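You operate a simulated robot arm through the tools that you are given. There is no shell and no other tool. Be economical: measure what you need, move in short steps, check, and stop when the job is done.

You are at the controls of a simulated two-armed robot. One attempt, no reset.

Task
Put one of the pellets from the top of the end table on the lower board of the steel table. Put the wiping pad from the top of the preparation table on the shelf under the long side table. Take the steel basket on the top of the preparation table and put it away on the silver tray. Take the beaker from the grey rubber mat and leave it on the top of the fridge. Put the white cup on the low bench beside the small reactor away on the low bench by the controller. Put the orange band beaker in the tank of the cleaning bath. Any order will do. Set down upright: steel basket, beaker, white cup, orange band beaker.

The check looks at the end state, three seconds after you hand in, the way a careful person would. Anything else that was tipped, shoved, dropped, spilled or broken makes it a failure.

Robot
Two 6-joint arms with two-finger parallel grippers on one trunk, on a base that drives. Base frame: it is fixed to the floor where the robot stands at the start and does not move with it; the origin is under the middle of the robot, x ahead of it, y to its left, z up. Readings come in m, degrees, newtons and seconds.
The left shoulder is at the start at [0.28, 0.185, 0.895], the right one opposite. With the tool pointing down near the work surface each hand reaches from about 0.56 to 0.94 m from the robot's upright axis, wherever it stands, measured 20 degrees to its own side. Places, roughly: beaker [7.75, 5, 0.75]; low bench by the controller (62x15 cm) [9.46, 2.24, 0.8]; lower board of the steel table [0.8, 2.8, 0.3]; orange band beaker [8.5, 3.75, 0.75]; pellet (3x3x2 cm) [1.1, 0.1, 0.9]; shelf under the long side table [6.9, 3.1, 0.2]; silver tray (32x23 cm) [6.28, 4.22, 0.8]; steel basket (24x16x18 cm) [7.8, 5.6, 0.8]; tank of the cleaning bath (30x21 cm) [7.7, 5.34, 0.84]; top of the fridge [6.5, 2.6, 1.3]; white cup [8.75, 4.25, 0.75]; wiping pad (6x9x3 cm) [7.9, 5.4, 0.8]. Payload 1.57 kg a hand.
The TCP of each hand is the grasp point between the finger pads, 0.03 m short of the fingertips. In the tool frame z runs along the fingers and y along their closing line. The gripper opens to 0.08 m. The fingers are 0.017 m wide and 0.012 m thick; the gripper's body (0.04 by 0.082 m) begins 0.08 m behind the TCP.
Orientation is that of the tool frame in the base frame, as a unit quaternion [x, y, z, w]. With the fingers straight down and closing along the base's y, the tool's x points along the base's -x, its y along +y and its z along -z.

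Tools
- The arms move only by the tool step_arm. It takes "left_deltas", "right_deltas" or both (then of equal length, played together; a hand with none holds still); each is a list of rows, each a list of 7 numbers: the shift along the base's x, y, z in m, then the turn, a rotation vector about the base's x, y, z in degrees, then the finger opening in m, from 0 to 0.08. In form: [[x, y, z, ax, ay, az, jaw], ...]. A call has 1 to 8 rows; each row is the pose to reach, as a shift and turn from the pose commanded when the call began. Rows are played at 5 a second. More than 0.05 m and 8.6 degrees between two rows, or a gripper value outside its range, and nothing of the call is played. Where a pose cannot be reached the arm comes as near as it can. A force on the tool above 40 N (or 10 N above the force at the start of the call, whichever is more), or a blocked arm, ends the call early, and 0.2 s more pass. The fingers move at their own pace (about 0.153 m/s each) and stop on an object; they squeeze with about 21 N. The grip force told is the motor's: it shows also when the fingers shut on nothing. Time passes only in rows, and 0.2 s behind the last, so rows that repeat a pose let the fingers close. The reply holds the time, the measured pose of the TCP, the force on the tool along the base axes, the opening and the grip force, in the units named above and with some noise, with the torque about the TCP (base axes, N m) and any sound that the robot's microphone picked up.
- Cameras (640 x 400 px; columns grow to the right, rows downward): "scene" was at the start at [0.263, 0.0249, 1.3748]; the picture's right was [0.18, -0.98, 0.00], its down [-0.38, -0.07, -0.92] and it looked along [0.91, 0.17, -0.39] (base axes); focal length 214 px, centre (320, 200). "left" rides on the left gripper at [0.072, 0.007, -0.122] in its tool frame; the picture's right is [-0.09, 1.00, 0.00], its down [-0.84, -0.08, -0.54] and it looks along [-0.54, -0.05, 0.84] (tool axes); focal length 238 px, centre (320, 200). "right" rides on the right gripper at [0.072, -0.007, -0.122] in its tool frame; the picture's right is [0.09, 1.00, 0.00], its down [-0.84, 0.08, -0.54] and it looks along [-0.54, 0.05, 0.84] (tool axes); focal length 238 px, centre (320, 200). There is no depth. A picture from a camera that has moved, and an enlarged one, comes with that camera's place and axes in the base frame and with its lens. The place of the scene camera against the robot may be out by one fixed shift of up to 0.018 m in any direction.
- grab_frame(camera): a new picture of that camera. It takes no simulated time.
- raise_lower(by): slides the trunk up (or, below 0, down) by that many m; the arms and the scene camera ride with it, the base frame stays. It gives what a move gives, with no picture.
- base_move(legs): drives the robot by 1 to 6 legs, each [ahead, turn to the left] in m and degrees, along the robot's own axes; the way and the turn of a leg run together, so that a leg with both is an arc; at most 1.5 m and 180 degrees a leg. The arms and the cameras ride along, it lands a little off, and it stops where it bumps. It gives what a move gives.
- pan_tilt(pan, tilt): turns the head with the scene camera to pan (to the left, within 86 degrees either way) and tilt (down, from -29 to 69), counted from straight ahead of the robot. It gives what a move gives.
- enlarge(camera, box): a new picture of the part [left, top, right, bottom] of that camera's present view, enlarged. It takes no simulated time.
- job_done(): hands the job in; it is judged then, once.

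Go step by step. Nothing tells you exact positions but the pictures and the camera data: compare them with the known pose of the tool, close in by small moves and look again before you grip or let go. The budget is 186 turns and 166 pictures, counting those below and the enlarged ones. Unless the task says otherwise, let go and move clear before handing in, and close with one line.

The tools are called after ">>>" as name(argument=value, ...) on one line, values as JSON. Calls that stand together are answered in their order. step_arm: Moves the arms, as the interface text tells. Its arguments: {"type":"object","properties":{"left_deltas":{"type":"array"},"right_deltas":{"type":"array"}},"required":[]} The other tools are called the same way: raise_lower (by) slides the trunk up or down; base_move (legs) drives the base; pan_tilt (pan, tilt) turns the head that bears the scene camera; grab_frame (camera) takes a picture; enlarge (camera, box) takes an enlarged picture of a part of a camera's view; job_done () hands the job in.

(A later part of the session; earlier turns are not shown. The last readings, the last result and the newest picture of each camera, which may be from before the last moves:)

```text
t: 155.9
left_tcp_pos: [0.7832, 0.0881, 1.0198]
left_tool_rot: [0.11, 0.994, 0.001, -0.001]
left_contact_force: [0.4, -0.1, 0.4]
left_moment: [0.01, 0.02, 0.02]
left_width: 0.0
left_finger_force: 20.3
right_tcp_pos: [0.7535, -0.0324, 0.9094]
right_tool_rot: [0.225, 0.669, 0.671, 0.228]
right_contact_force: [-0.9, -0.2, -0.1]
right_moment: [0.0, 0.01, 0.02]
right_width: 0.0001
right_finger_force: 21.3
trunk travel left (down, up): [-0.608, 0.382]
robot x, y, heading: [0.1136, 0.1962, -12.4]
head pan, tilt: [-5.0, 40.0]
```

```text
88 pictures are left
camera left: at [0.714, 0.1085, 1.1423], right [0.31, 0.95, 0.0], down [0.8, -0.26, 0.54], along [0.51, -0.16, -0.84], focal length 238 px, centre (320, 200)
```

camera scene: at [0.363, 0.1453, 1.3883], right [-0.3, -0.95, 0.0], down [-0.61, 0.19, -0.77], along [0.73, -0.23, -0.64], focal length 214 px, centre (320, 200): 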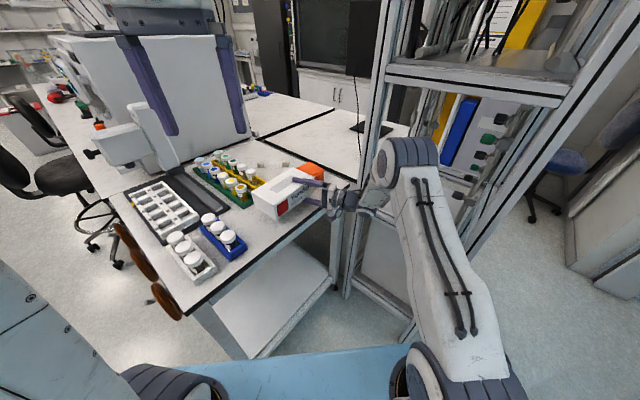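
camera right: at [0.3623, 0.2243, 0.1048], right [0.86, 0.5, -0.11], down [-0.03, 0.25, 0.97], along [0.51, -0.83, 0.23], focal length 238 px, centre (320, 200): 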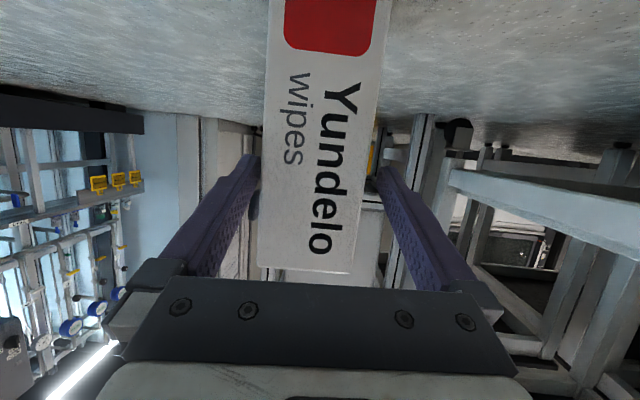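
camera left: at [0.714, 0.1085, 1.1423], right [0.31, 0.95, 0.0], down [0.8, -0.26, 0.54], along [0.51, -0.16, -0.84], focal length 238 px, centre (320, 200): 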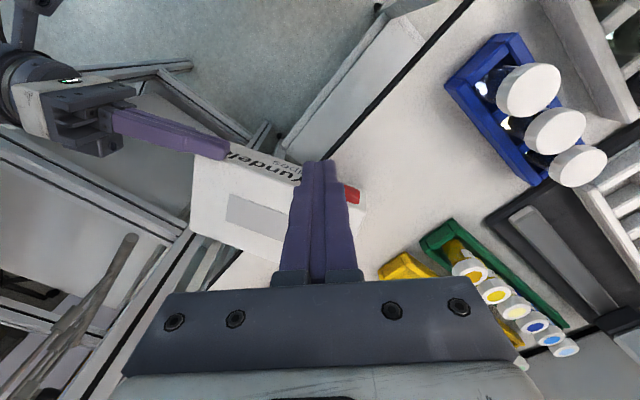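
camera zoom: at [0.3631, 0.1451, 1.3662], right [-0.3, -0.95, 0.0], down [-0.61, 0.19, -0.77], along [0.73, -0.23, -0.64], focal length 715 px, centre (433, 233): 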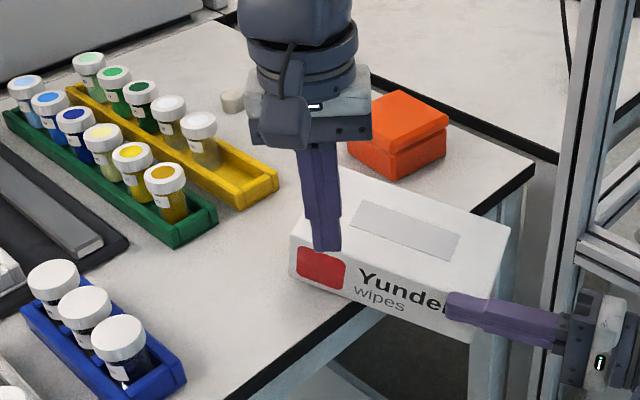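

The box overhangs the edge and is near its balance point, so I guard its left end with the left fingers just above its top before moving the right hand.

>>> step_arm(left_deltas=[[0.045, -0.003, 0, 0, 0, 0, 0], [0.09, -0.008, -0.015, 0, 0, 0, 0], [0.13, -0.012, -0.03, 0, 0, 0, 0], [0.14, -0.013, -0.047, 0, 0, 0, 0]])

>>> grab_frame(camera="right")

>>> enlarge(camera="scene", box=[190, 130, 382, 250])

```text
t: 156.9
left_tcp_pos: [0.9278, 0.0776, 0.9686]
left_tool_rot: [0.11, 0.994, 0.002, -0.001]
left_contact_force: [-0.3, -0.8, 0.2]
left_moment: [0.01, -0.05, 0.01]
left_width: 0.0002
left_finger_force: 20.7
right_tcp_pos: [0.7536, -0.031, 0.9092]
right_tool_rot: [0.227, 0.669, 0.67, 0.228]
right_contact_force: [0.7, 0.8, -0.2]
right_moment: [-0.03, 0.0, 0.05]
right_width: 0.0001
right_finger_force: 20.8
trunk travel left (down, up): [-0.608, 0.382]
robot x, y, heading: [0.1116, 0.1952, -12.6]
head pan, tilt: [-5.0, 40.0]
```

```text
87 pictures are left
camera right: at [0.6245, -0.0843, 0.9012], right [-0.08, 0.05, 1.0], down [0.34, -0.94, 0.08], along [0.94, 0.34, 0.05], focal length 238 px, centre (320, 200)
```

right: 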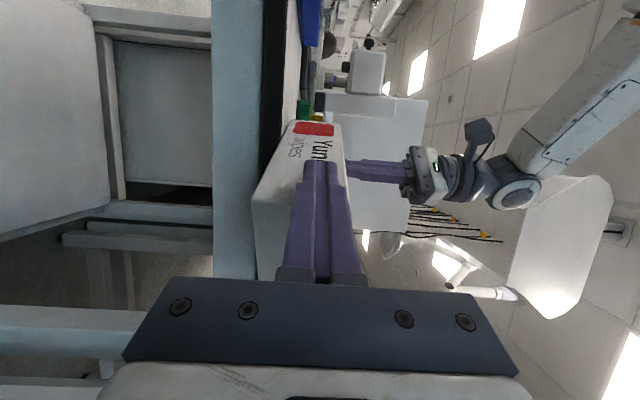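

```text
3.33 times, centred on (286, 190) of scene
camera zoom: at [0.363, 0.1453, 1.3662], right [-0.3, -0.95, 0.0], down [-0.61, 0.19, -0.77], along [0.73, -0.23, -0.64], focal length 715 px, centre (433, 233)
```

zoom: 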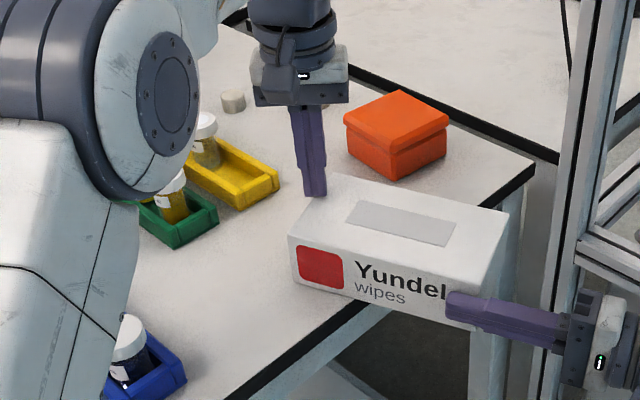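

The box's right part overhangs, so I can grip its front there with the lower finger free below the table edge. I back the right hand off, turn it and open it.

>>> step_arm(right_deltas=[[-0.035, -0.01, 0, 0, 0, -8.2, 0.0], [-0.07, -0.01, 0, 0, 0, -16.5, 0.0], [-0.09, 0.01, 0, 0, 0, -24.7, 0.02], [-0.09, 0.03, 0, 0, 0, -33, 0.05], [-0.09, 0.045, 0, 0, 0, -41.2, 0.08], [-0.08, 0.055, 0, 0, 0, -49.5, 0.08], [-0.07, 0.065, 0, 0, 0, -57.7, 0.08], [-0.055, 0.073, -0.003, 0, 0, -66, 0.08]])

>>> grab_frame(camera="right")

>>> enlarge(camera="scene", box=[190, 130, 382, 250])

```text
t: 158.8
left_tcp_pos: [0.9254, 0.0748, 0.9661]
left_tool_rot: [0.112, 0.994, 0.002, -0.004]
left_contact_force: [0.2, 1.6, 1.6]
left_moment: [-0.1, -0.02, 0.0]
left_width: 0.0001
left_finger_force: 20.9
right_tcp_pos: [0.7217, 0.0556, 0.8997]
right_tool_rot: [0.56, 0.426, 0.438, 0.56]
right_contact_force: [-0.3, 0.2, 0.0]
right_moment: [-0.02, 0.03, -0.03]
right_width: 0.0797
right_finger_force: 0.0
right hand out of reach, approached as far as the arm can: row 2, 3, 4, 5, 6, 7, 8
trunk travel left (down, up): [-0.608, 0.382]
robot x, y, heading: [0.1143, 0.1975, -12.3]
head pan, tilt: [-5.0, 40.0]
```

```text
85 pictures are left
camera right: at [0.6236, 0.1572, 0.8922], right [0.01, 0.08, 1.0], down [-0.74, -0.67, 0.06], along [0.68, -0.73, 0.05], focal length 238 px, centre (320, 200)
```

right: 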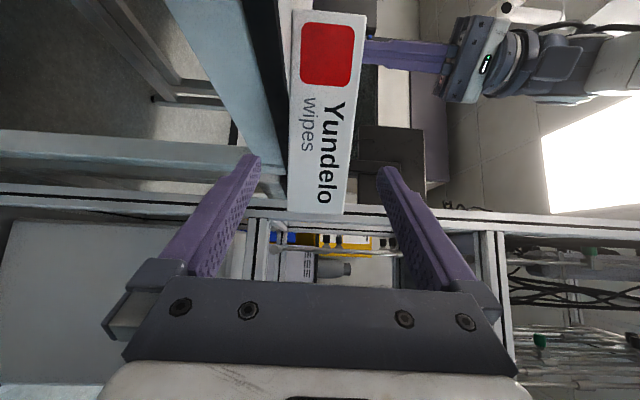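

```text
3.33 times, centred on (286, 190) of scene
camera zoom: at [0.3617, 0.1466, 1.3666], right [-0.3, -0.95, 0.0], down [-0.61, 0.19, -0.77], along [0.73, -0.23, -0.64], focal length 715 px, centre (433, 233)
```

zoom: 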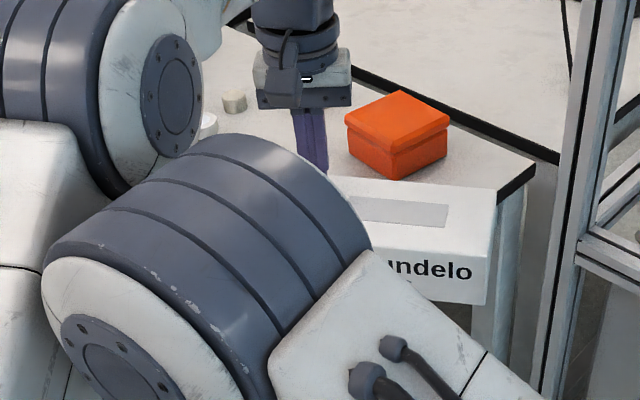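

The hand now faces the box front squarely. I advance about 10 cm, raising slightly, so that the fingers embrace the overhanging part.

>>> step_arm(right_deltas=[[0.02, -0.005, 0.008, 0, 0, 0, 0.08], [0.045, -0.012, 0.008, 0, 0, 0, 0.08], [0.07, -0.018, 0.008, 0, 0, 0, 0.08], [0.095, -0.025, 0.008, 0, 0, 0, 0.08]])

>>> grab_frame(camera="right")

```text
t: 159.8
left_tcp_pos: [0.9281, 0.0763, 0.9685]
left_tool_rot: [0.11, 0.994, 0.002, -0.001]
left_contact_force: [0.3, 0.7, 0.6]
left_moment: [-0.02, 0.0, 0.01]
left_width: 0.0001
left_finger_force: 20.9
right_tcp_pos: [0.8126, 0.0371, 0.8992]
right_tool_rot: [0.554, 0.438, 0.439, 0.556]
right_contact_force: [0.5, 0.0, 0.5]
right_moment: [-0.05, 0.05, -0.01]
right_width: 0.08
right_finger_force: 0.1
trunk travel left (down, up): [-0.608, 0.382]
robot x, y, heading: [0.1143, 0.1987, -12.4]
head pan, tilt: [-5.0, 40.0]
```

```text
83 pictures are left
camera right: at [0.7123, 0.1352, 0.892], right [0.02, 0.09, 1.0], down [-0.72, -0.69, 0.08], along [0.69, -0.72, 0.05], focal length 238 px, centre (320, 200)
```

right: 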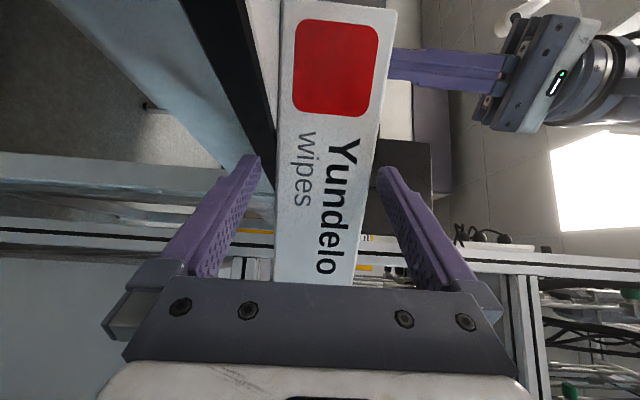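

The lower finger would meet the table edge here, so I slide 4 cm toward the box's right end before moving in.

>>> step_arm(right_deltas=[[-0.012, 0.0, 0.004, 0, 0, 0, 0.08], [-0.038, -0.024, 0.004, 0, 0, 0, 0.08], [-0.02, -0.03, 0.004, 0, 0, 0, 0.08], [0.006, -0.037, 0.004, 0, 0, 0, 0.08]])

>>> grab_frame(camera="right")

```text
t: 160.8
left_tcp_pos: [0.9278, 0.0772, 0.9694]
left_tool_rot: [0.11, 0.994, 0.001, -0.001]
left_contact_force: [-1.2, -0.1, -0.8]
left_moment: [0.02, 0.02, -0.01]
left_width: 0.0002
left_finger_force: 20.7
right_tcp_pos: [0.8181, -0.0052, 0.9037]
right_tool_rot: [0.554, 0.438, 0.438, 0.556]
right_contact_force: [-0.1, 0.3, -0.3]
right_moment: [0.01, 0.01, 0.04]
right_width: 0.0799
right_finger_force: 0.0
trunk travel left (down, up): [-0.608, 0.382]
robot x, y, heading: [0.1129, 0.198, -12.6]
head pan, tilt: [-5.0, 40.0]
```

```text
82 pictures are left
camera right: at [0.7167, 0.0946, 0.8955], right [0.02, 0.09, 1.0], down [-0.72, -0.69, 0.08], along [0.69, -0.72, 0.05], focal length 238 px, centre (320, 200)
```

right: 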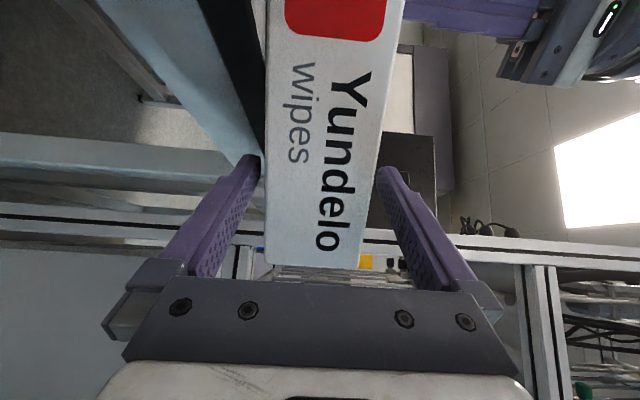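

The fingers overlap the overhanging part by about 3.5 cm. I close the grip and lift slightly.

>>> step_arm(right_deltas=[[0, 0, 0, 0, 0, 0, 0.06], [0, 0, 0, 0, 0, 0, 0.03], [0, 0, 0, 0, 0, 0, 0.03], [0, 0, 0.01, 0, 0, 0, 0.03]], left_deltas=[[0, 0, 0, 0, 0, 0, 0], [0, 0, 0, 0, 0, 0, 0], [0, 0, 0.02, 0, 0, 0, 0], [0, 0, 0.05, 0, 0, 0, 0]])

>>> enlarge(camera="scene", box=[190, 130, 382, 250])

>>> grab_frame(camera="left")

```text
t: 161.8
left_tcp_pos: [0.9271, 0.0774, 1.0203]
left_tool_rot: [0.11, 0.994, 0.002, -0.002]
left_contact_force: [0.3, -1.3, -0.7]
left_moment: [0.02, 0.01, 0.0]
left_width: 0.0
left_finger_force: 21.6
right_tcp_pos: [0.8175, -0.0033, 0.9146]
right_tool_rot: [0.554, 0.438, 0.439, 0.556]
right_contact_force: [1.3, -0.1, -2.0]
right_moment: [-0.02, 0.12, -0.03]
right_width: 0.0645
right_finger_force: 20.8
trunk travel left (down, up): [-0.608, 0.382]
robot x, y, heading: [0.1121, 0.1985, -12.8]
head pan, tilt: [-5.0, 40.0]
```

```text
3.33 times, centred on (286, 190) of scene
camera zoom: at [0.3633, 0.1453, 1.3661], right [-0.3, -0.95, 0.0], down [-0.61, 0.19, -0.77], along [0.73, -0.23, -0.64], focal length 715 px, centre (433, 233)
```

zoom: 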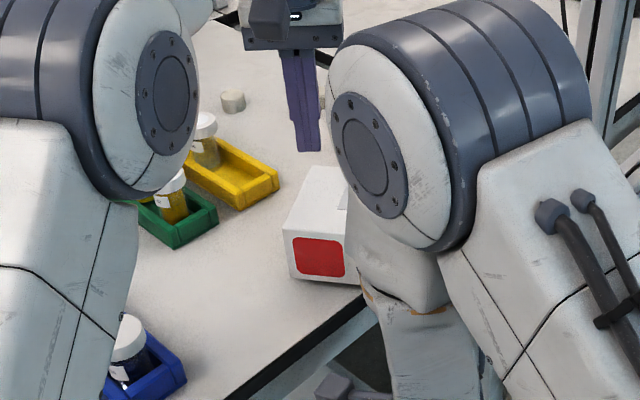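

```text
80 pictures are left
camera left: at [0.857, 0.098, 1.1435], right [0.31, 0.95, 0.0], down [0.8, -0.26, 0.54], along [0.51, -0.16, -0.84], focal length 238 px, centre (320, 200)
```

left: 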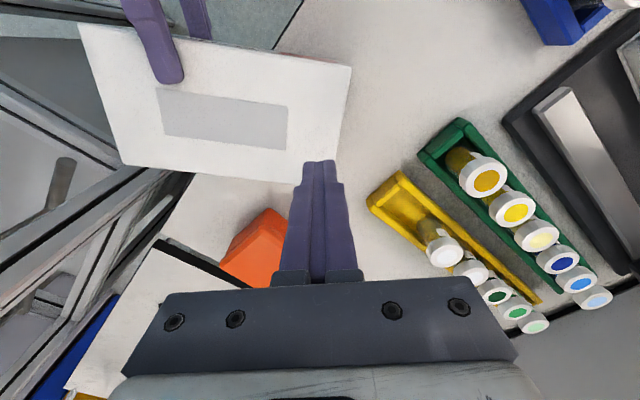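

The box is held again. I lift it a little, turn it by 58° to be parallel with the table edge, and position it with its front overhanging the edge.

>>> step_arm(right_deltas=[[0, 0, 0.012, 0, 0, 7.25, 0.03], [0, 0, 0.02, 0, 0, 14.5, 0.03], [0.0, 0, 0.025, 0, 0, 21.75, 0.03], [0.003, 0, 0.025, 0, 0, 29, 0.03], [0.008, 0, 0.025, 0, 0, 36.25, 0.03], [0.014, -0.001, 0.025, 0, 0, 43.5, 0.03], [0.02, -0.002, 0.025, 0, 0, 50.75, 0.03], [0.024, -0.004, 0.025, 0, 0, 58, 0.03]], left_deltas=[[0, 0.0, 0.04, 0, 0, 0, 0], [0, 0.0, 0.08, 0, 0, 0, 0], [0, 0.0, 0.12, 0, 0, 0, 0], [-0.02, 0.02, 0.14, 0, 0, 0, 0], [-0.05, 0.04, 0.16, 0, 0, 0, 0], [-0.08, 0.06, 0.18, 0, 0, 0, 0], [-0.11, 0.08, 0.2, 0, 0, 0, 0], [-0.14, 0.1, 0.22, 0, 0, 0, 0]])

>>> enlarge(camera="scene", box=[190, 130, 382, 250])

>>> enlarge(camera="left", box=[200, 100, 440, 250])

```text
t: 163.6
left_tcp_pos: [0.7837, 0.1768, 1.2382]
left_tool_rot: [0.109, 0.994, 0.002, -0.002]
left_contact_force: [-0.5, -0.1, -1.1]
left_moment: [-0.03, 0.02, -0.01]
left_width: 0.0001
left_finger_force: 21.3
left hand out of reach, approached as far as the arm can: row 2, 3, 4, 5
right_tcp_pos: [0.8428, -0.006, 0.9397]
right_tool_rot: [0.272, 0.651, 0.653, 0.273]
right_contact_force: [0.7, -0.4, -2.1]
right_moment: [-0.07, 0.04, 0.03]
right_width: 0.0648
right_finger_force: 20.9
trunk travel left (down, up): [-0.608, 0.382]
robot x, y, heading: [0.1123, 0.1979, -12.7]
head pan, tilt: [-5.0, 40.0]
```

```text
3.33 times, centred on (286, 190) of scene
camera zoom: at [0.3634, 0.1452, 1.3662], right [-0.3, -0.95, 0.0], down [-0.61, 0.19, -0.77], along [0.73, -0.23, -0.64], focal length 715 px, centre (433, 233)
```

zoom: 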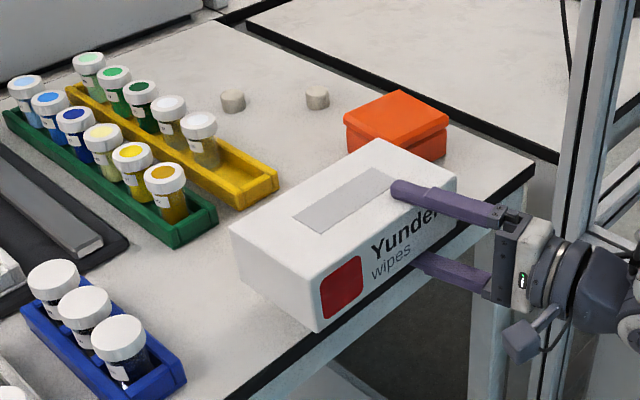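

```text
2.67 times, centred on (320, 175) of left
camera zoom: at [0.7143, 0.1973, 1.3604], right [0.31, 0.95, 0.0], down [0.8, -0.26, 0.54], along [0.51, -0.16, -0.84], focal length 636 px, centre (320, 267)
```

zoom: 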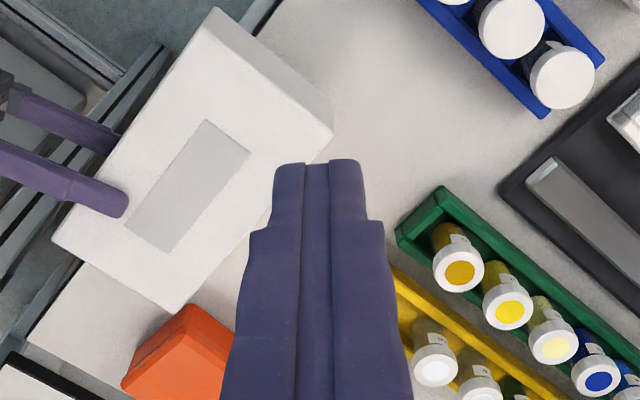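

The box is nicely parallel, about 1 cm of its balance inside the edge. I lower it to the table and bring the left fingers above its back part as a guard.

>>> step_arm(right_deltas=[[-0.004, -0.003, -0.012, 0, 0, 0, 0.03], [-0.004, -0.003, -0.024, 0, 0, 0, 0.03], [-0.004, -0.003, -0.031, 0, 0, 0, 0.03], [-0.004, -0.003, -0.033, 0, 0, 0, 0.03]])

>>> step_arm(left_deltas=[[0.02, -0.02, -0.03, 0, 0, 0, 0], [0.04, -0.04, -0.065, 0, 0, 0, 0], [0.06, -0.06, -0.1, 0, 0, 0, 0], [0.08, -0.08, -0.14, 0, 0, 0, 0], [0.095, -0.095, -0.18, 0, 0, 0, 0], [0.1, -0.1, -0.225, 0, 0, 0, 0], [0.1, -0.1, -0.25, 0, 0, 0, 0]])

>>> enlarge(camera="scene", box=[190, 130, 382, 250])

```text
t: 164.6
left_tcp_pos: [0.7835, 0.1761, 1.2386]
left_tool_rot: [0.109, 0.994, 0.003, -0.002]
left_contact_force: [0.4, 0.2, -0.6]
left_moment: [0.02, 0.04, -0.01]
left_width: 0.0002
left_finger_force: 20.9
right_tcp_pos: [0.8388, -0.0086, 0.9068]
right_tool_rot: [0.273, 0.651, 0.654, 0.274]
right_contact_force: [0.1, -0.3, -2.2]
right_moment: [-0.11, 0.0, -0.01]
right_width: 0.0647
right_finger_force: 20.7
trunk travel left (down, up): [-0.608, 0.382]
robot x, y, heading: [0.1149, 0.1979, -12.6]
head pan, tilt: [-5.0, 40.0]
```

```text
t: 166.2
left_tcp_pos: [0.8867, 0.0718, 0.9902]
left_tool_rot: [0.11, 0.994, 0.001, -0.001]
left_contact_force: [0.2, 0.2, 0.3]
left_moment: [-0.02, 0.0, -0.02]
left_width: 0.0002
left_finger_force: 20.9
right_tcp_pos: [0.8393, -0.0081, 0.9069]
right_tool_rot: [0.272, 0.651, 0.653, 0.275]
right_contact_force: [-0.4, -0.1, -2.4]
right_moment: [-0.13, 0.06, 0.01]
right_width: 0.0645
right_finger_force: 21.1
trunk travel left (down, up): [-0.608, 0.382]
robot x, y, heading: [0.1167, 0.1981, -12.4]
head pan, tilt: [-5.0, 40.0]
```

```text
3.33 times, centred on (286, 190) of scene
camera zoom: at [0.3631, 0.1453, 1.3662], right [-0.3, -0.95, 0.0], down [-0.61, 0.19, -0.77], along [0.73, -0.23, -0.64], focal length 715 px, centre (433, 233)
```

zoom: 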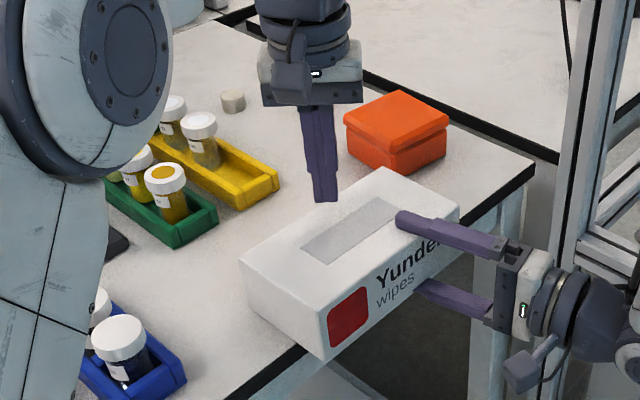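

The weight is still in the hand, so I lower a few more millimetres to contact and bring the left guard down.

>>> step_arm(right_deltas=[[0, 0, -0.003, 0, 0, 0, 0.03], [0, 0, -0.006, 0, 0, 0, 0.03], [0, 0, -0.008, 0, 0, 0, 0.03]], left_deltas=[[0, 0, -0.01, 0, 0, 0, 0], [0, 0, -0.018, 0, 0, 0, 0], [0, 0, -0.022, 0, 0, 0, 0]])

```text
t: 166.9
left_tcp_pos: [0.886, 0.0741, 0.97]
left_tool_rot: [0.109, 0.994, 0.002, -0.002]
left_contact_force: [0.3, -0.3, 0.4]
left_moment: [-0.02, 0.04, 0.01]
left_width: 0.0
left_finger_force: 21.1
right_tcp_pos: [0.8389, -0.0093, 0.9028]
right_tool_rot: [0.27, 0.65, 0.655, 0.275]
right_contact_force: [-2.5, 2.9, 15.3]
right_moment: [0.51, -0.28, 0.18]
right_width: 0.0643
right_finger_force: 20.8
trunk travel left (down, up): [-0.608, 0.382]
robot x, y, heading: [0.1107, 0.1957, -12.5]
head pan, tilt: [-5.0, 40.0]
```

Contact is made. I ease off 2 mm, open, and withdraw the right hand while the left guards the top.

>>> step_arm(right_deltas=[[0, 0, 0.003, 0, 0, 0, 0.03], [0, 0, 0.003, 0, 0, 0, 0.07], [0, 0, 0.001, 0, 0, 0, 0.076], [0, 0, 0.0, 0, 0, 0, 0.08], [-0.015, -0.012, 0.0, 0, 0, 0, 0.08], [-0.035, -0.026, 0, 0, 0, 0, 0.08], [-0.055, -0.04, 0, 0, 0, 0, 0.08], [-0.075, -0.05, 0, 0, 0, 0, 0.08]], left_deltas=[[0, 0, -0.003, 0, 0, 0, 0], [0, 0, -0.003, 0, 0, 0, 0], [0, 0, -0.003, 0, 0, 0, 0], [0, 0, -0.003, 0, 0, 0, 0], [0, 0, -0.003, 0, 0, 0, 0], [0, 0, -0.003, 0, 0, 0, 0], [0, 0, -0.003, 0, 0, 0, 0], [0, 0, -0.003, 0, 0, 0, 0]])

>>> enlarge(camera="scene", box=[190, 130, 382, 250])

```text
t: 168.8
left_tcp_pos: [0.8854, 0.0741, 0.9657]
left_tool_rot: [0.111, 0.994, 0.002, -0.001]
left_contact_force: [0.7, 0.2, -0.3]
left_moment: [-0.04, -0.01, -0.05]
left_width: 0.0
left_finger_force: 21.0
right_tcp_pos: [0.7648, -0.0584, 0.8988]
right_tool_rot: [0.272, 0.651, 0.654, 0.273]
right_contact_force: [-0.4, 0.1, 0.2]
right_moment: [-0.04, -0.02, -0.01]
right_width: 0.08
right_finger_force: 0.0
trunk travel left (down, up): [-0.608, 0.382]
robot x, y, heading: [0.1152, 0.194, -12.8]
head pan, tilt: [-5.0, 40.0]
```

```text
3.33 times, centred on (286, 190) of scene
camera zoom: at [0.3632, 0.1455, 1.3662], right [-0.3, -0.95, 0.0], down [-0.61, 0.19, -0.77], along [0.73, -0.23, -0.64], focal length 715 px, centre (433, 233)
```

zoom: 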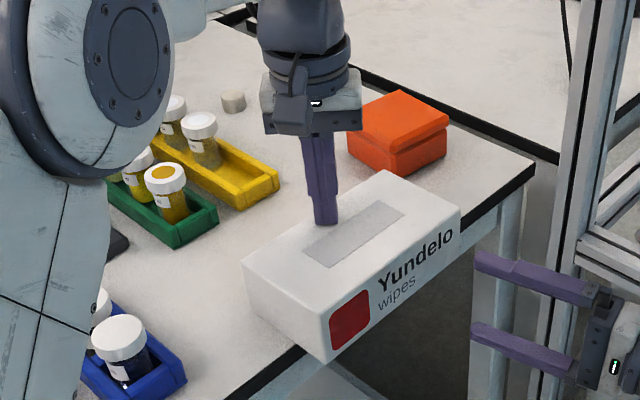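

The box stands free on the table, parallel with the edge. Now I close the right fingers and push its front gently inward by about 5.5 cm.

>>> step_arm(right_deltas=[[-0.01, 0.01, 0.002, 0, 0, 0, 0.04], [-0.012, 0.03, 0.002, 0, 0, 0, 0.0], [-0.005, 0.047, 0.002, 0, 0, 0, 0.0], [0.003, 0.052, 0.002, 0, 0, 0, 0], [0.013, 0.059, 0.002, 0, 0, 0, 0], [0.023, 0.065, 0.002, 0, 0, 0, 0]], left_deltas=[[0, 0, 0.006, 0, 0, 0, 0], [0, 0, 0.006, 0, 0, 0, 0], [0, 0, 0.006, 0, 0, 0, 0], [0, 0, 0.006, 0, 0, 0, 0], [0, 0, 0.006, 0, 0, 0, 0], [0, 0, 0.006, 0, 0, 0, 0]])

>>> enlarge(camera="scene", box=[190, 130, 382, 250])

```text
t: 170.2
left_tcp_pos: [0.8857, 0.0743, 0.9705]
left_tool_rot: [0.109, 0.994, 0.002, -0.001]
left_contact_force: [0.1, 0.3, -0.4]
left_moment: [0.0, -0.02, -0.03]
left_width: 0.0
left_finger_force: 21.4
right_tcp_pos: [0.7865, 0.008, 0.8998]
right_tool_rot: [0.271, 0.652, 0.653, 0.273]
right_contact_force: [0.2, 0.2, 0.2]
right_moment: [0.0, 0.0, -0.01]
right_width: 0.0
right_finger_force: 21.5
trunk travel left (down, up): [-0.608, 0.382]
robot x, y, heading: [0.1135, 0.1965, -12.6]
head pan, tilt: [-5.0, 40.0]
```

```text
3.33 times, centred on (286, 190) of scene
camera zoom: at [0.363, 0.1453, 1.3662], right [-0.3, -0.95, 0.0], down [-0.61, 0.19, -0.77], along [0.73, -0.23, -0.64], focal length 715 px, centre (433, 233)
```

zoom: 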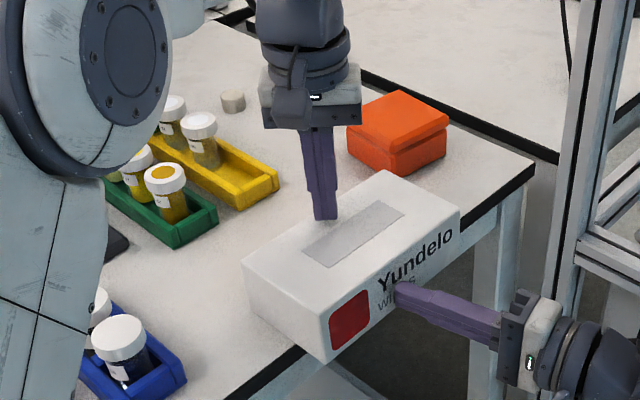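

The fingertips touch the middle of the front. I push in along the table's normal.

>>> step_arm(right_deltas=[[0.007, 0.0045, 0, 0, 0, 0, 0], [0.014, 0.009, 0, 0, 0, 0, 0], [0.021, 0.0135, 0, 0, 0, 0, 0], [0.028, 0.018, 0, 0, 0, 0, 0], [0.035, 0.023, 0, 0, 0, 0, 0], [0.042, 0.0275, 0, 0, 0, 0, 0]])

>>> enlarge(camera="scene", box=[190, 130, 382, 250])

>>> enlarge(camera="left", box=[120, 0, 440, 200])

```text
t: 171.6
left_tcp_pos: [0.885, 0.0742, 0.9703]
left_tool_rot: [0.109, 0.994, 0.002, -0.001]
left_contact_force: [0.5, -0.3, 0.0]
left_moment: [-0.01, -0.04, -0.02]
left_width: 0.0001
left_finger_force: 21.1
right_tcp_pos: [0.8278, 0.0342, 0.9016]
right_tool_rot: [0.272, 0.651, 0.653, 0.275]
right_contact_force: [-1.3, -0.9, 0.7]
right_moment: [0.06, -0.01, 0.02]
right_width: 0.0
right_finger_force: 21.1
trunk travel left (down, up): [-0.608, 0.382]
robot x, y, heading: [0.1151, 0.1987, -12.5]
head pan, tilt: [-5.0, 40.0]
```

```text
3.33 times, centred on (286, 190) of scene
camera zoom: at [0.363, 0.1453, 1.3663], right [-0.3, -0.95, 0.0], down [-0.61, 0.19, -0.77], along [0.73, -0.23, -0.64], focal length 715 px, centre (433, 233)
```

zoom: 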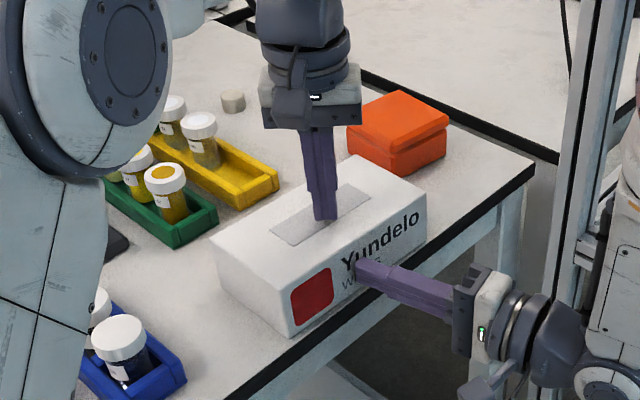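

```text
2.00 times, centred on (280, 100) of left
camera zoom: at [0.8154, 0.0952, 1.093], right [0.31, 0.95, 0.0], down [0.8, -0.26, 0.54], along [0.51, -0.16, -0.84], focal length 477 px, centre (400, 400)
```

zoom: 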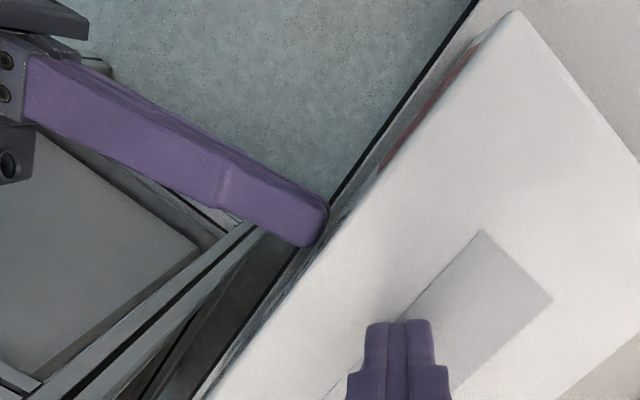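

The box front is about 1 cm inside the edge; originally the gap was about 2 cm. I push 12 mm more and withdraw both hands.

>>> step_arm(right_deltas=[[0.005, 0.0033, 0, 0, 0, 0, 0], [0.0105, 0.0066, 0, 0, 0, 0, 0], [-0.01, -0.006, 0, 0, 0, 0, 0], [-0.04, -0.02, 0, 0, 0, 0, 0], [-0.08, -0.03, 0, 0, 0, 0, 0], [-0.12, -0.03, 0, 0, 0, 0, 0]], left_deltas=[[0, 0, 0.03, 0, 0, 0, 0], [0, 0, 0.07, 0, 0, 0, 0], [-0.01, 0.01, 0.11, 0, 0, 0, 0], [-0.03, 0.03, 0.15, 0, 0, 0, 0], [-0.06, 0.05, 0.18, 0, 0, 0, 0], [-0.09, 0.07, 0.21, 0, 0, 0, 0]])

>>> enlarge(camera="scene", box=[190, 130, 382, 250])

```text
t: 172.9
left_tcp_pos: [0.7923, 0.1461, 1.1824]
left_tool_rot: [0.11, 0.994, 0.002, -0.001]
left_contact_force: [0.4, -0.2, 0.0]
left_moment: [-0.02, 0.06, 0.03]
left_width: 0.0
left_finger_force: 21.2
right_tcp_pos: [0.7088, 0.0043, 0.8999]
right_tool_rot: [0.271, 0.651, 0.653, 0.274]
right_contact_force: [0.2, 1.0, -1.4]
right_moment: [0.02, -0.04, 0.0]
right_width: 0.0
right_finger_force: 21.5
trunk travel left (down, up): [-0.608, 0.382]
robot x, y, heading: [0.1123, 0.1978, -12.7]
head pan, tilt: [-5.0, 40.0]
```

```text
3.33 times, centred on (286, 190) of scene
camera zoom: at [0.3636, 0.1452, 1.3661], right [-0.3, -0.95, 0.0], down [-0.61, 0.19, -0.77], along [0.73, -0.23, -0.64], focal length 715 px, centre (433, 233)
```

zoom: 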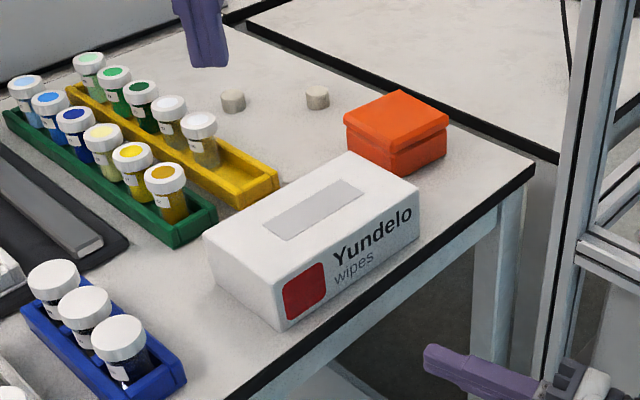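

The wipes box is back in its place beside the orange box. I back off from the table and bring the right hand back to a vertical pose.

>>> base_move(legs=[[-0.4, 0]])

>>> step_arm(right_deltas=[[-0.004, -0.016, 0.03, -6.6, 3.7, 2.1, 0.0], [-0.007, -0.032, 0.06, -13.3, 7.4, 4.3, 0.0], [-0.011, -0.049, 0.09, -19.9, 11, 6.4, 0.0], [-0.015, -0.065, 0.12, -26.5, 14.7, 8.5, 0.0], [-0.018, -0.081, 0.15, -33.2, 18.4, 10.7, 0.0], [-0.022, -0.097, 0.18, -39.8, 22.1, 12.8, 0.0]])

>>> step_arm(right_deltas=[[-0.004, -0.016, 0.02, -6.6, 3.7, 2.1, 0.0], [-0.007, -0.032, 0.04, -13.3, 7.4, 4.3, 0.0], [-0.011, -0.049, 0.06, -19.9, 11, 6.4, 0.0], [-0.015, -0.065, 0.08, -26.5, 14.7, 8.5, 0.0], [-0.018, -0.081, 0.09, -33.2, 18.4, 10.7, 0.0], [-0.022, -0.097, 0.1, -39.8, 22.1, 12.8, 0.0]])

```text
t: 175.4
left_tcp_pos: [0.4052, 0.2255, 1.185]
left_tool_rot: [0.115, 0.993, 0.002, -0.001]
left_contact_force: [0.1, 0.5, -0.2]
left_moment: [-0.03, 0.0, -0.04]
left_width: 0.0001
left_finger_force: 21.2
right_tcp_pos: [0.3183, 0.0852, 0.8985]
right_tool_rot: [0.276, 0.65, 0.652, 0.278]
right_contact_force: [-0.3, -0.4, -0.5]
right_moment: [0.02, 0.03, -0.01]
right_width: 0.0
right_finger_force: 21.6
trunk travel left (down, up): [-0.608, 0.382]
robot x, y, heading: [-0.2755, 0.2851, -13.1]
head pan, tilt: [-5.0, 40.0]
```

```text
t: 176.8
left_tcp_pos: [0.405, 0.226, 1.1826]
left_tool_rot: [0.117, 0.993, 0.002, -0.002]
left_contact_force: [-0.1, 0.4, -0.2]
left_moment: [0.0, 0.04, -0.03]
left_width: 0.0
left_finger_force: 21.2
right_tcp_pos: [0.2995, -0.0125, 1.0812]
right_tool_rot: [0.211, 0.897, 0.355, 0.155]
right_contact_force: [0.2, 0.2, 0.8]
right_moment: [0.0, 0.01, 0.01]
right_width: 0.0
right_finger_force: 21.1
trunk travel left (down, up): [-0.608, 0.382]
robot x, y, heading: [-0.2789, 0.2892, -13.3]
head pan, tilt: [-5.0, 40.0]
```

```text
t: 178.2
left_tcp_pos: [0.4039, 0.227, 1.1832]
left_tool_rot: [0.116, 0.993, 0.002, -0.002]
left_contact_force: [0.1, 0.7, 0.3]
left_moment: [0.01, -0.02, 0.0]
left_width: 0.0
left_finger_force: 21.6
right_tcp_pos: [0.2764, -0.1001, 1.1785]
right_tool_rot: [0.117, 0.983, 0.124, 0.063]
right_contact_force: [-0.6, 0.3, -1.0]
right_moment: [-0.05, 0.02, -0.02]
right_width: 0.0
right_finger_force: 21.0
right hand out of reach, approached as far as the arm can: row 5, 6
trunk travel left (down, up): [-0.608, 0.382]
robot x, y, heading: [-0.2724, 0.2854, -13.2]
head pan, tilt: [-5.0, 40.0]
```

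I correct the remaining hand tilt and then drive into the aisle, which runs at about 33 degrees heading.

>>> step_arm(right_deltas=[[0.01, 0, -0.01, -6.7, 4.4, 0, 0.04], [0.02, 0, -0.02, -13.4, 8.8, 0, 0.08]], left_deltas=[[0, 0, 0, 0, 0, 0, 0.04], [0, 0, 0, 0, 0, 0, 0.08]])

>>> base_move(legs=[[0, 66], [1.15, 0], [0, -20]])

>>> pan_tilt(pan=0, tilt=20)

>>> grab_frame(camera="scene")

```text
t: 178.8
left_tcp_pos: [0.405, 0.2271, 1.184]
left_tool_rot: [0.116, 0.993, 0.002, -0.001]
left_contact_force: [-0.5, 0.7, -0.6]
left_moment: [0.04, -0.01, 0.03]
left_width: 0.0799
left_finger_force: 0.0
right_tcp_pos: [0.2983, -0.1017, 1.1626]
right_tool_rot: [0.117, 0.983, 0.127, 0.061]
right_contact_force: [0.2, 1.1, 0.5]
right_moment: [0.0, 0.04, 0.0]
right_width: 0.0802
right_finger_force: 0.1
right hand out of reach, approached as far as the arm can: row 1, 2
trunk travel left (down, up): [-0.608, 0.382]
robot x, y, heading: [-0.2716, 0.2899, -13.3]
head pan, tilt: [-5.0, 40.0]
```

```text
t: 188.6
left_tcp_pos: [0.934, 1.6439, 1.1833]
left_tool_rot: [-0.283, 0.959, 0.001, -0.002]
left_contact_force: [-0.2, -0.7, 0.3]
left_moment: [-0.02, -0.03, 0.01]
left_width: 0.0801
left_finger_force: 0.1
right_tcp_pos: [1.0939, 1.3395, 1.163]
right_tool_rot: [-0.277, 0.951, 0.14, 0.007]
right_contact_force: [-0.4, -0.6, 0.5]
right_moment: [-0.03, -0.05, 0.01]
right_width: 0.08
right_finger_force: 0.1
trunk travel left (down, up): [-0.608, 0.382]
robot x, y, heading: [0.4137, 1.1966, 32.9]
head pan, tilt: [-5.0, 40.0]
```

```text
t: 189.4
left_tcp_pos: [0.9335, 1.6449, 1.1827]
left_tool_rot: [-0.282, 0.959, 0.001, -0.002]
left_contact_force: [-0.5, 0.4, 0.0]
left_moment: [-0.01, 0.02, -0.01]
left_width: 0.0798
left_finger_force: 0.1
right_tcp_pos: [1.0941, 1.3395, 1.1628]
right_tool_rot: [-0.277, 0.95, 0.141, 0.008]
right_contact_force: [0.1, 0.3, 0.0]
right_moment: [-0.02, -0.03, -0.01]
right_width: 0.08
right_finger_force: 0.0
trunk travel left (down, up): [-0.608, 0.382]
robot x, y, heading: [0.4209, 1.1968, 33.0]
head pan, tilt: [0.0, 20.0]
```

```text
71 pictures are left
camera scene: at [0.6442, 1.3426, 1.3976], right [0.54, -0.84, 0.0], down [-0.29, -0.19, -0.94], along [0.79, 0.51, -0.34], focal length 214 px, centre (320, 200)
```

scene: 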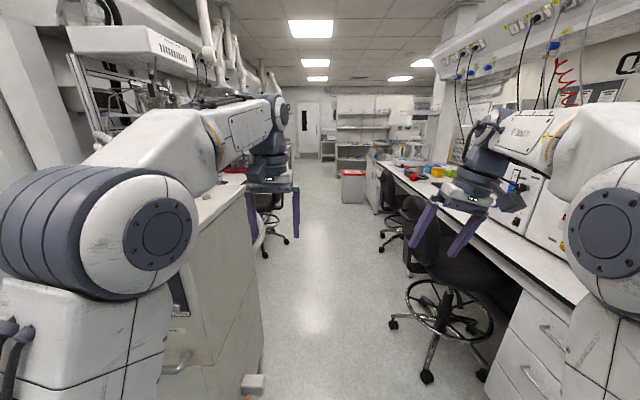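

The aisle is open between the cart on the left and the chairs on the right. I steer to the middle and drive on.

>>> base_move(legs=[[0, -6], [1.2, 0], [0, 6], [1.5, 0]])

>>> grab_frame(camera="scene")

```text
t: 203.5
left_tcp_pos: [3.2375, 2.9871, 1.1831]
left_tool_rot: [-0.281, 0.96, 0.001, -0.002]
left_contact_force: [0.2, -0.4, -0.4]
left_moment: [-0.01, 0.01, -0.01]
left_width: 0.0798
left_finger_force: 0.1
right_tcp_pos: [3.3987, 2.6819, 1.1627]
right_tool_rot: [-0.275, 0.951, 0.14, 0.008]
right_contact_force: [0.4, 0.3, 0.3]
right_moment: [0.01, 0.02, -0.01]
right_width: 0.0803
right_finger_force: 0.1
trunk travel left (down, up): [-0.608, 0.382]
robot x, y, heading: [2.7228, 2.5406, 32.7]
head pan, tilt: [0.0, 20.0]
```

```text
70 pictures are left
camera scene: at [2.9479, 2.6856, 1.3977], right [0.54, -0.84, 0.0], down [-0.29, -0.18, -0.94], along [0.79, 0.51, -0.34], focal length 214 px, centre (320, 200)
```

scene: 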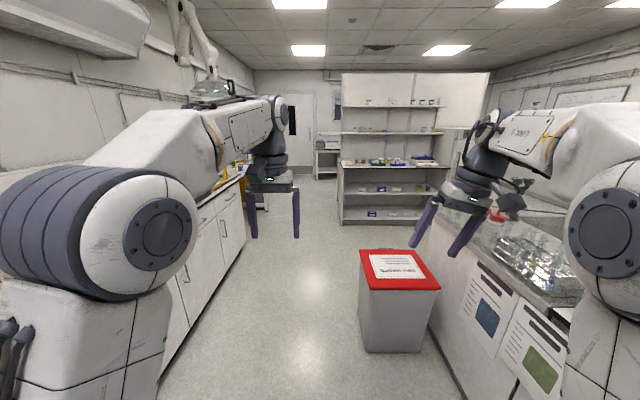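

A red-lidded bin stands ahead on the right, so I pass it on the left and continue toward the shelf unit at the end.

>>> base_move(legs=[[0, 20], [0.9, 0], [0, -20], [1.2, 0]])

>>> grab_frame(camera="scene")

```text
t: 216.0
left_tcp_pos: [4.8277, 4.2588, 1.183]
left_tool_rot: [-0.263, 0.965, 0.001, -0.003]
left_contact_force: [-0.8, 1.0, 0.2]
left_moment: [0.04, -0.02, -0.03]
left_width: 0.08
left_finger_force: 0.0
right_tcp_pos: [4.9775, 3.9477, 1.1623]
right_tool_rot: [-0.258, 0.956, 0.14, 0.01]
right_contact_force: [0.3, -0.4, -0.8]
right_moment: [0.04, -0.02, 0.02]
right_width: 0.0801
right_finger_force: 0.1
trunk travel left (down, up): [-0.608, 0.382]
robot x, y, heading: [4.2963, 3.832, 30.4]
head pan, tilt: [0.0, 20.0]
```

```text
69 pictures are left
camera scene: at [4.5267, 3.9693, 1.3977], right [0.51, -0.86, 0.0], down [-0.29, -0.17, -0.94], along [0.81, 0.48, -0.34], focal length 214 px, centre (320, 200)
```

scene: 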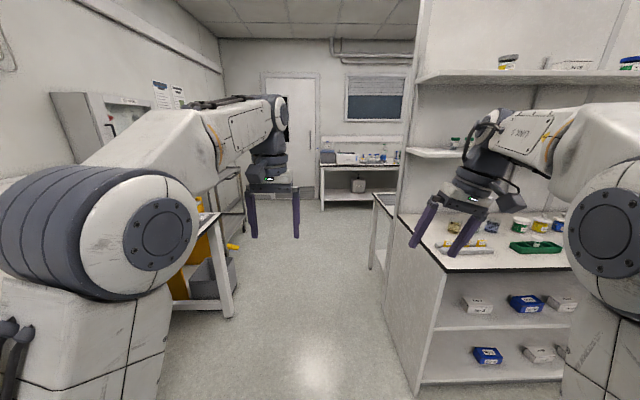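

The passage left of the shelf unit leads to a table at the back wall, likely the preparation table. I drive through and look again.

>>> base_move(legs=[[0, 6], [1.2, 0]])

>>> pan_tilt(pan=-12, tilt=22)

>>> grab_frame(camera="scene")

```text
t: 222.5
left_tcp_pos: [5.7452, 4.9809, 1.1838]
left_tool_rot: [-0.3, 0.954, 0.001, -0.002]
left_contact_force: [0.2, 0.1, -0.6]
left_moment: [-0.01, 0.01, 0.04]
left_width: 0.08
left_finger_force: 0.1
right_tcp_pos: [5.9178, 4.6835, 1.1629]
right_tool_rot: [-0.295, 0.945, 0.141, 0.006]
right_contact_force: [0.3, -0.8, 0.9]
right_moment: [-0.04, -0.03, 0.0]
right_width: 0.08
right_finger_force: 0.0
trunk travel left (down, up): [-0.608, 0.382]
robot x, y, heading: [5.2477, 4.5198, 34.9]
head pan, tilt: [0.0, 20.0]
```

```text
t: 223.2
left_tcp_pos: [5.7467, 4.9812, 1.1831]
left_tool_rot: [-0.299, 0.954, 0.001, -0.003]
left_contact_force: [-0.8, 0.2, -0.1]
left_moment: [-0.03, 0.0, -0.01]
left_width: 0.0799
left_finger_force: 0.1
right_tcp_pos: [5.9185, 4.6818, 1.1634]
right_tool_rot: [-0.295, 0.945, 0.14, 0.005]
right_contact_force: [-0.1, -0.6, -0.7]
right_moment: [0.01, 0.01, -0.01]
right_width: 0.08
right_finger_force: 0.1
trunk travel left (down, up): [-0.608, 0.382]
robot x, y, heading: [5.2485, 4.5125, 34.8]
head pan, tilt: [-12.0, 22.0]
```

```text
68 pictures are left
camera scene: at [5.4769, 4.6514, 1.3944], right [0.39, -0.92, 0.0], down [-0.35, -0.15, -0.93], along [0.85, 0.36, -0.37], focal length 214 px, centre (320, 200)
```

scene: 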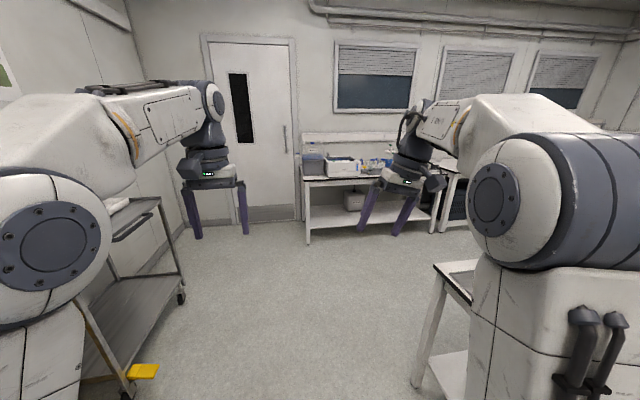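

The preparation table stands at the back wall, and a small table is close on my right (the silver tray should be there). I zoom in on both.

>>> enlarge(camera="scene", box=[290, 125, 450, 225])

>>> base_move(legs=[[0.7, 0]])

>>> pan_tilt(pan=-75, tilt=25)

>>> grab_frame(camera="scene")

```text
4.00 times, centred on (370, 175) of scene
camera zoom: at [5.4769, 4.6514, 1.3944], right [0.39, -0.92, 0.0], down [-0.35, -0.15, -0.93], along [0.85, 0.36, -0.37], focal length 858 px, centre (120, 300)
```

zoom: 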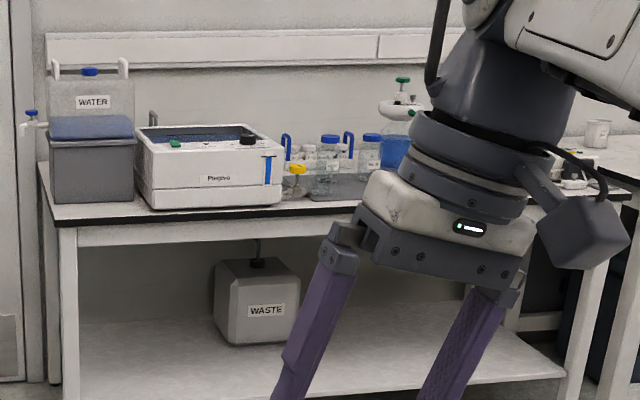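

```text
t: 227.1
left_tcp_pos: [6.3423, 5.3615, 1.1835]
left_tool_rot: [-0.286, 0.958, 0.0, -0.002]
left_contact_force: [-0.6, -0.6, 0.0]
left_moment: [0.02, 0.02, 0.01]
left_width: 0.08
left_finger_force: 0.0
right_tcp_pos: [6.507, 5.0583, 1.1625]
right_tool_rot: [-0.282, 0.949, 0.14, 0.006]
right_contact_force: [-0.2, -1.3, 0.8]
right_moment: [-0.02, 0.03, 0.0]
right_width: 0.0799
right_finger_force: 0.2
trunk travel left (down, up): [-0.608, 0.382]
robot x, y, heading: [5.8351, 4.909, 32.9]
head pan, tilt: [-12.0, 22.0]
```

```text
t: 228.4
left_tcp_pos: [6.3423, 5.361, 1.1836]
left_tool_rot: [-0.286, 0.958, 0.001, -0.003]
left_contact_force: [0.1, -0.2, 0.4]
left_moment: [-0.01, -0.03, 0.01]
left_width: 0.0798
left_finger_force: 0.0
right_tcp_pos: [6.5082, 5.0578, 1.163]
right_tool_rot: [-0.282, 0.949, 0.141, 0.008]
right_contact_force: [-0.3, 0.4, 0.4]
right_moment: [0.01, 0.0, 0.0]
right_width: 0.0802
right_finger_force: 0.0
trunk travel left (down, up): [-0.608, 0.382]
robot x, y, heading: [5.8305, 4.909, 33.1]
head pan, tilt: [-75.0, 25.0]
```

```text
66 pictures are left
camera scene: at [6.0473, 4.9446, 1.3896], right [-0.67, -0.75, 0.0], down [-0.32, 0.28, -0.91], along [0.68, -0.6, -0.42], focal length 214 px, centre (320, 200)
```

scene: 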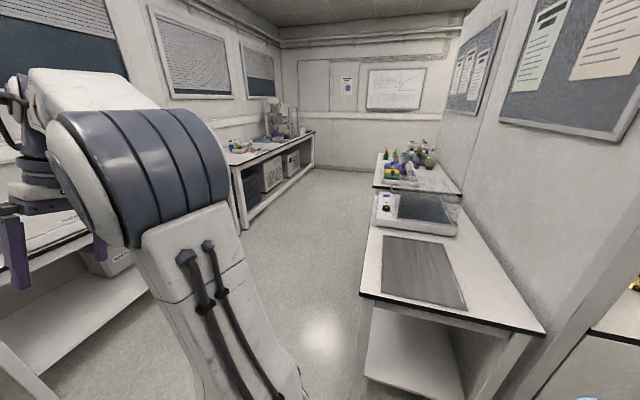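

The silver tray lies on the near table to my right, and the bath, basket and mat are on the preparation table. I drive up to the preparation table.

>>> base_move(legs=[[0, -31], [0.95, 0], [0, 31]])

>>> pan_tilt(pan=-5, tilt=35)

>>> grab_frame(camera="scene")

```text
t: 236.3
left_tcp_pos: [7.2453, 5.4394, 1.1826]
left_tool_rot: [-0.306, 0.952, 0.001, -0.003]
left_contact_force: [-0.2, -0.1, 0.1]
left_moment: [0.03, 0.0, 0.0]
left_width: 0.0801
left_finger_force: 0.0
right_tcp_pos: [7.4223, 5.1413, 1.1635]
right_tool_rot: [-0.3, 0.943, 0.141, 0.004]
right_contact_force: [1.2, 0.5, -0.6]
right_moment: [0.02, 0.0, 0.01]
right_width: 0.08
right_finger_force: 0.0
trunk travel left (down, up): [-0.608, 0.382]
robot x, y, heading: [6.7554, 4.9656, 35.5]
head pan, tilt: [-75.0, 25.0]
```

```text
t: 237.7
left_tcp_pos: [7.2458, 5.4392, 1.1832]
left_tool_rot: [-0.306, 0.952, 0.001, -0.002]
left_contact_force: [-0.2, 0.5, -0.6]
left_moment: [0.01, -0.02, 0.0]
left_width: 0.0801
left_finger_force: 0.0
right_tcp_pos: [7.4217, 5.1424, 1.1623]
right_tool_rot: [-0.299, 0.944, 0.14, 0.003]
right_contact_force: [-0.3, 0.4, 0.0]
right_moment: [-0.01, 0.03, -0.03]
right_width: 0.0801
right_finger_force: 0.0
trunk travel left (down, up): [-0.608, 0.382]
robot x, y, heading: [6.7532, 4.9655, 35.3]
head pan, tilt: [-5.0, 35.0]
```

```text
65 pictures are left
camera scene: at [6.9721, 5.1142, 1.3738], right [0.51, -0.86, 0.0], down [-0.49, -0.29, -0.82], along [0.71, 0.42, -0.57], focal length 214 px, centre (320, 200)
```

scene: 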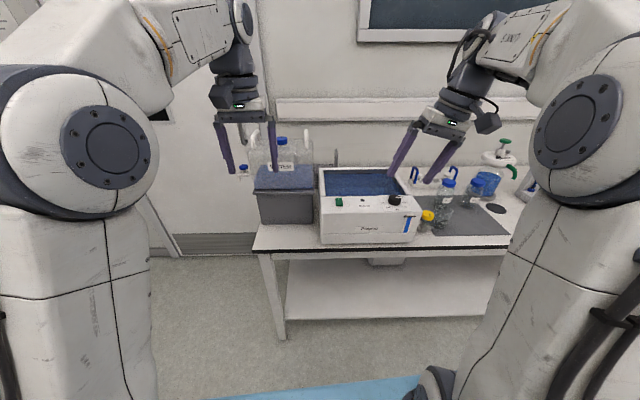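

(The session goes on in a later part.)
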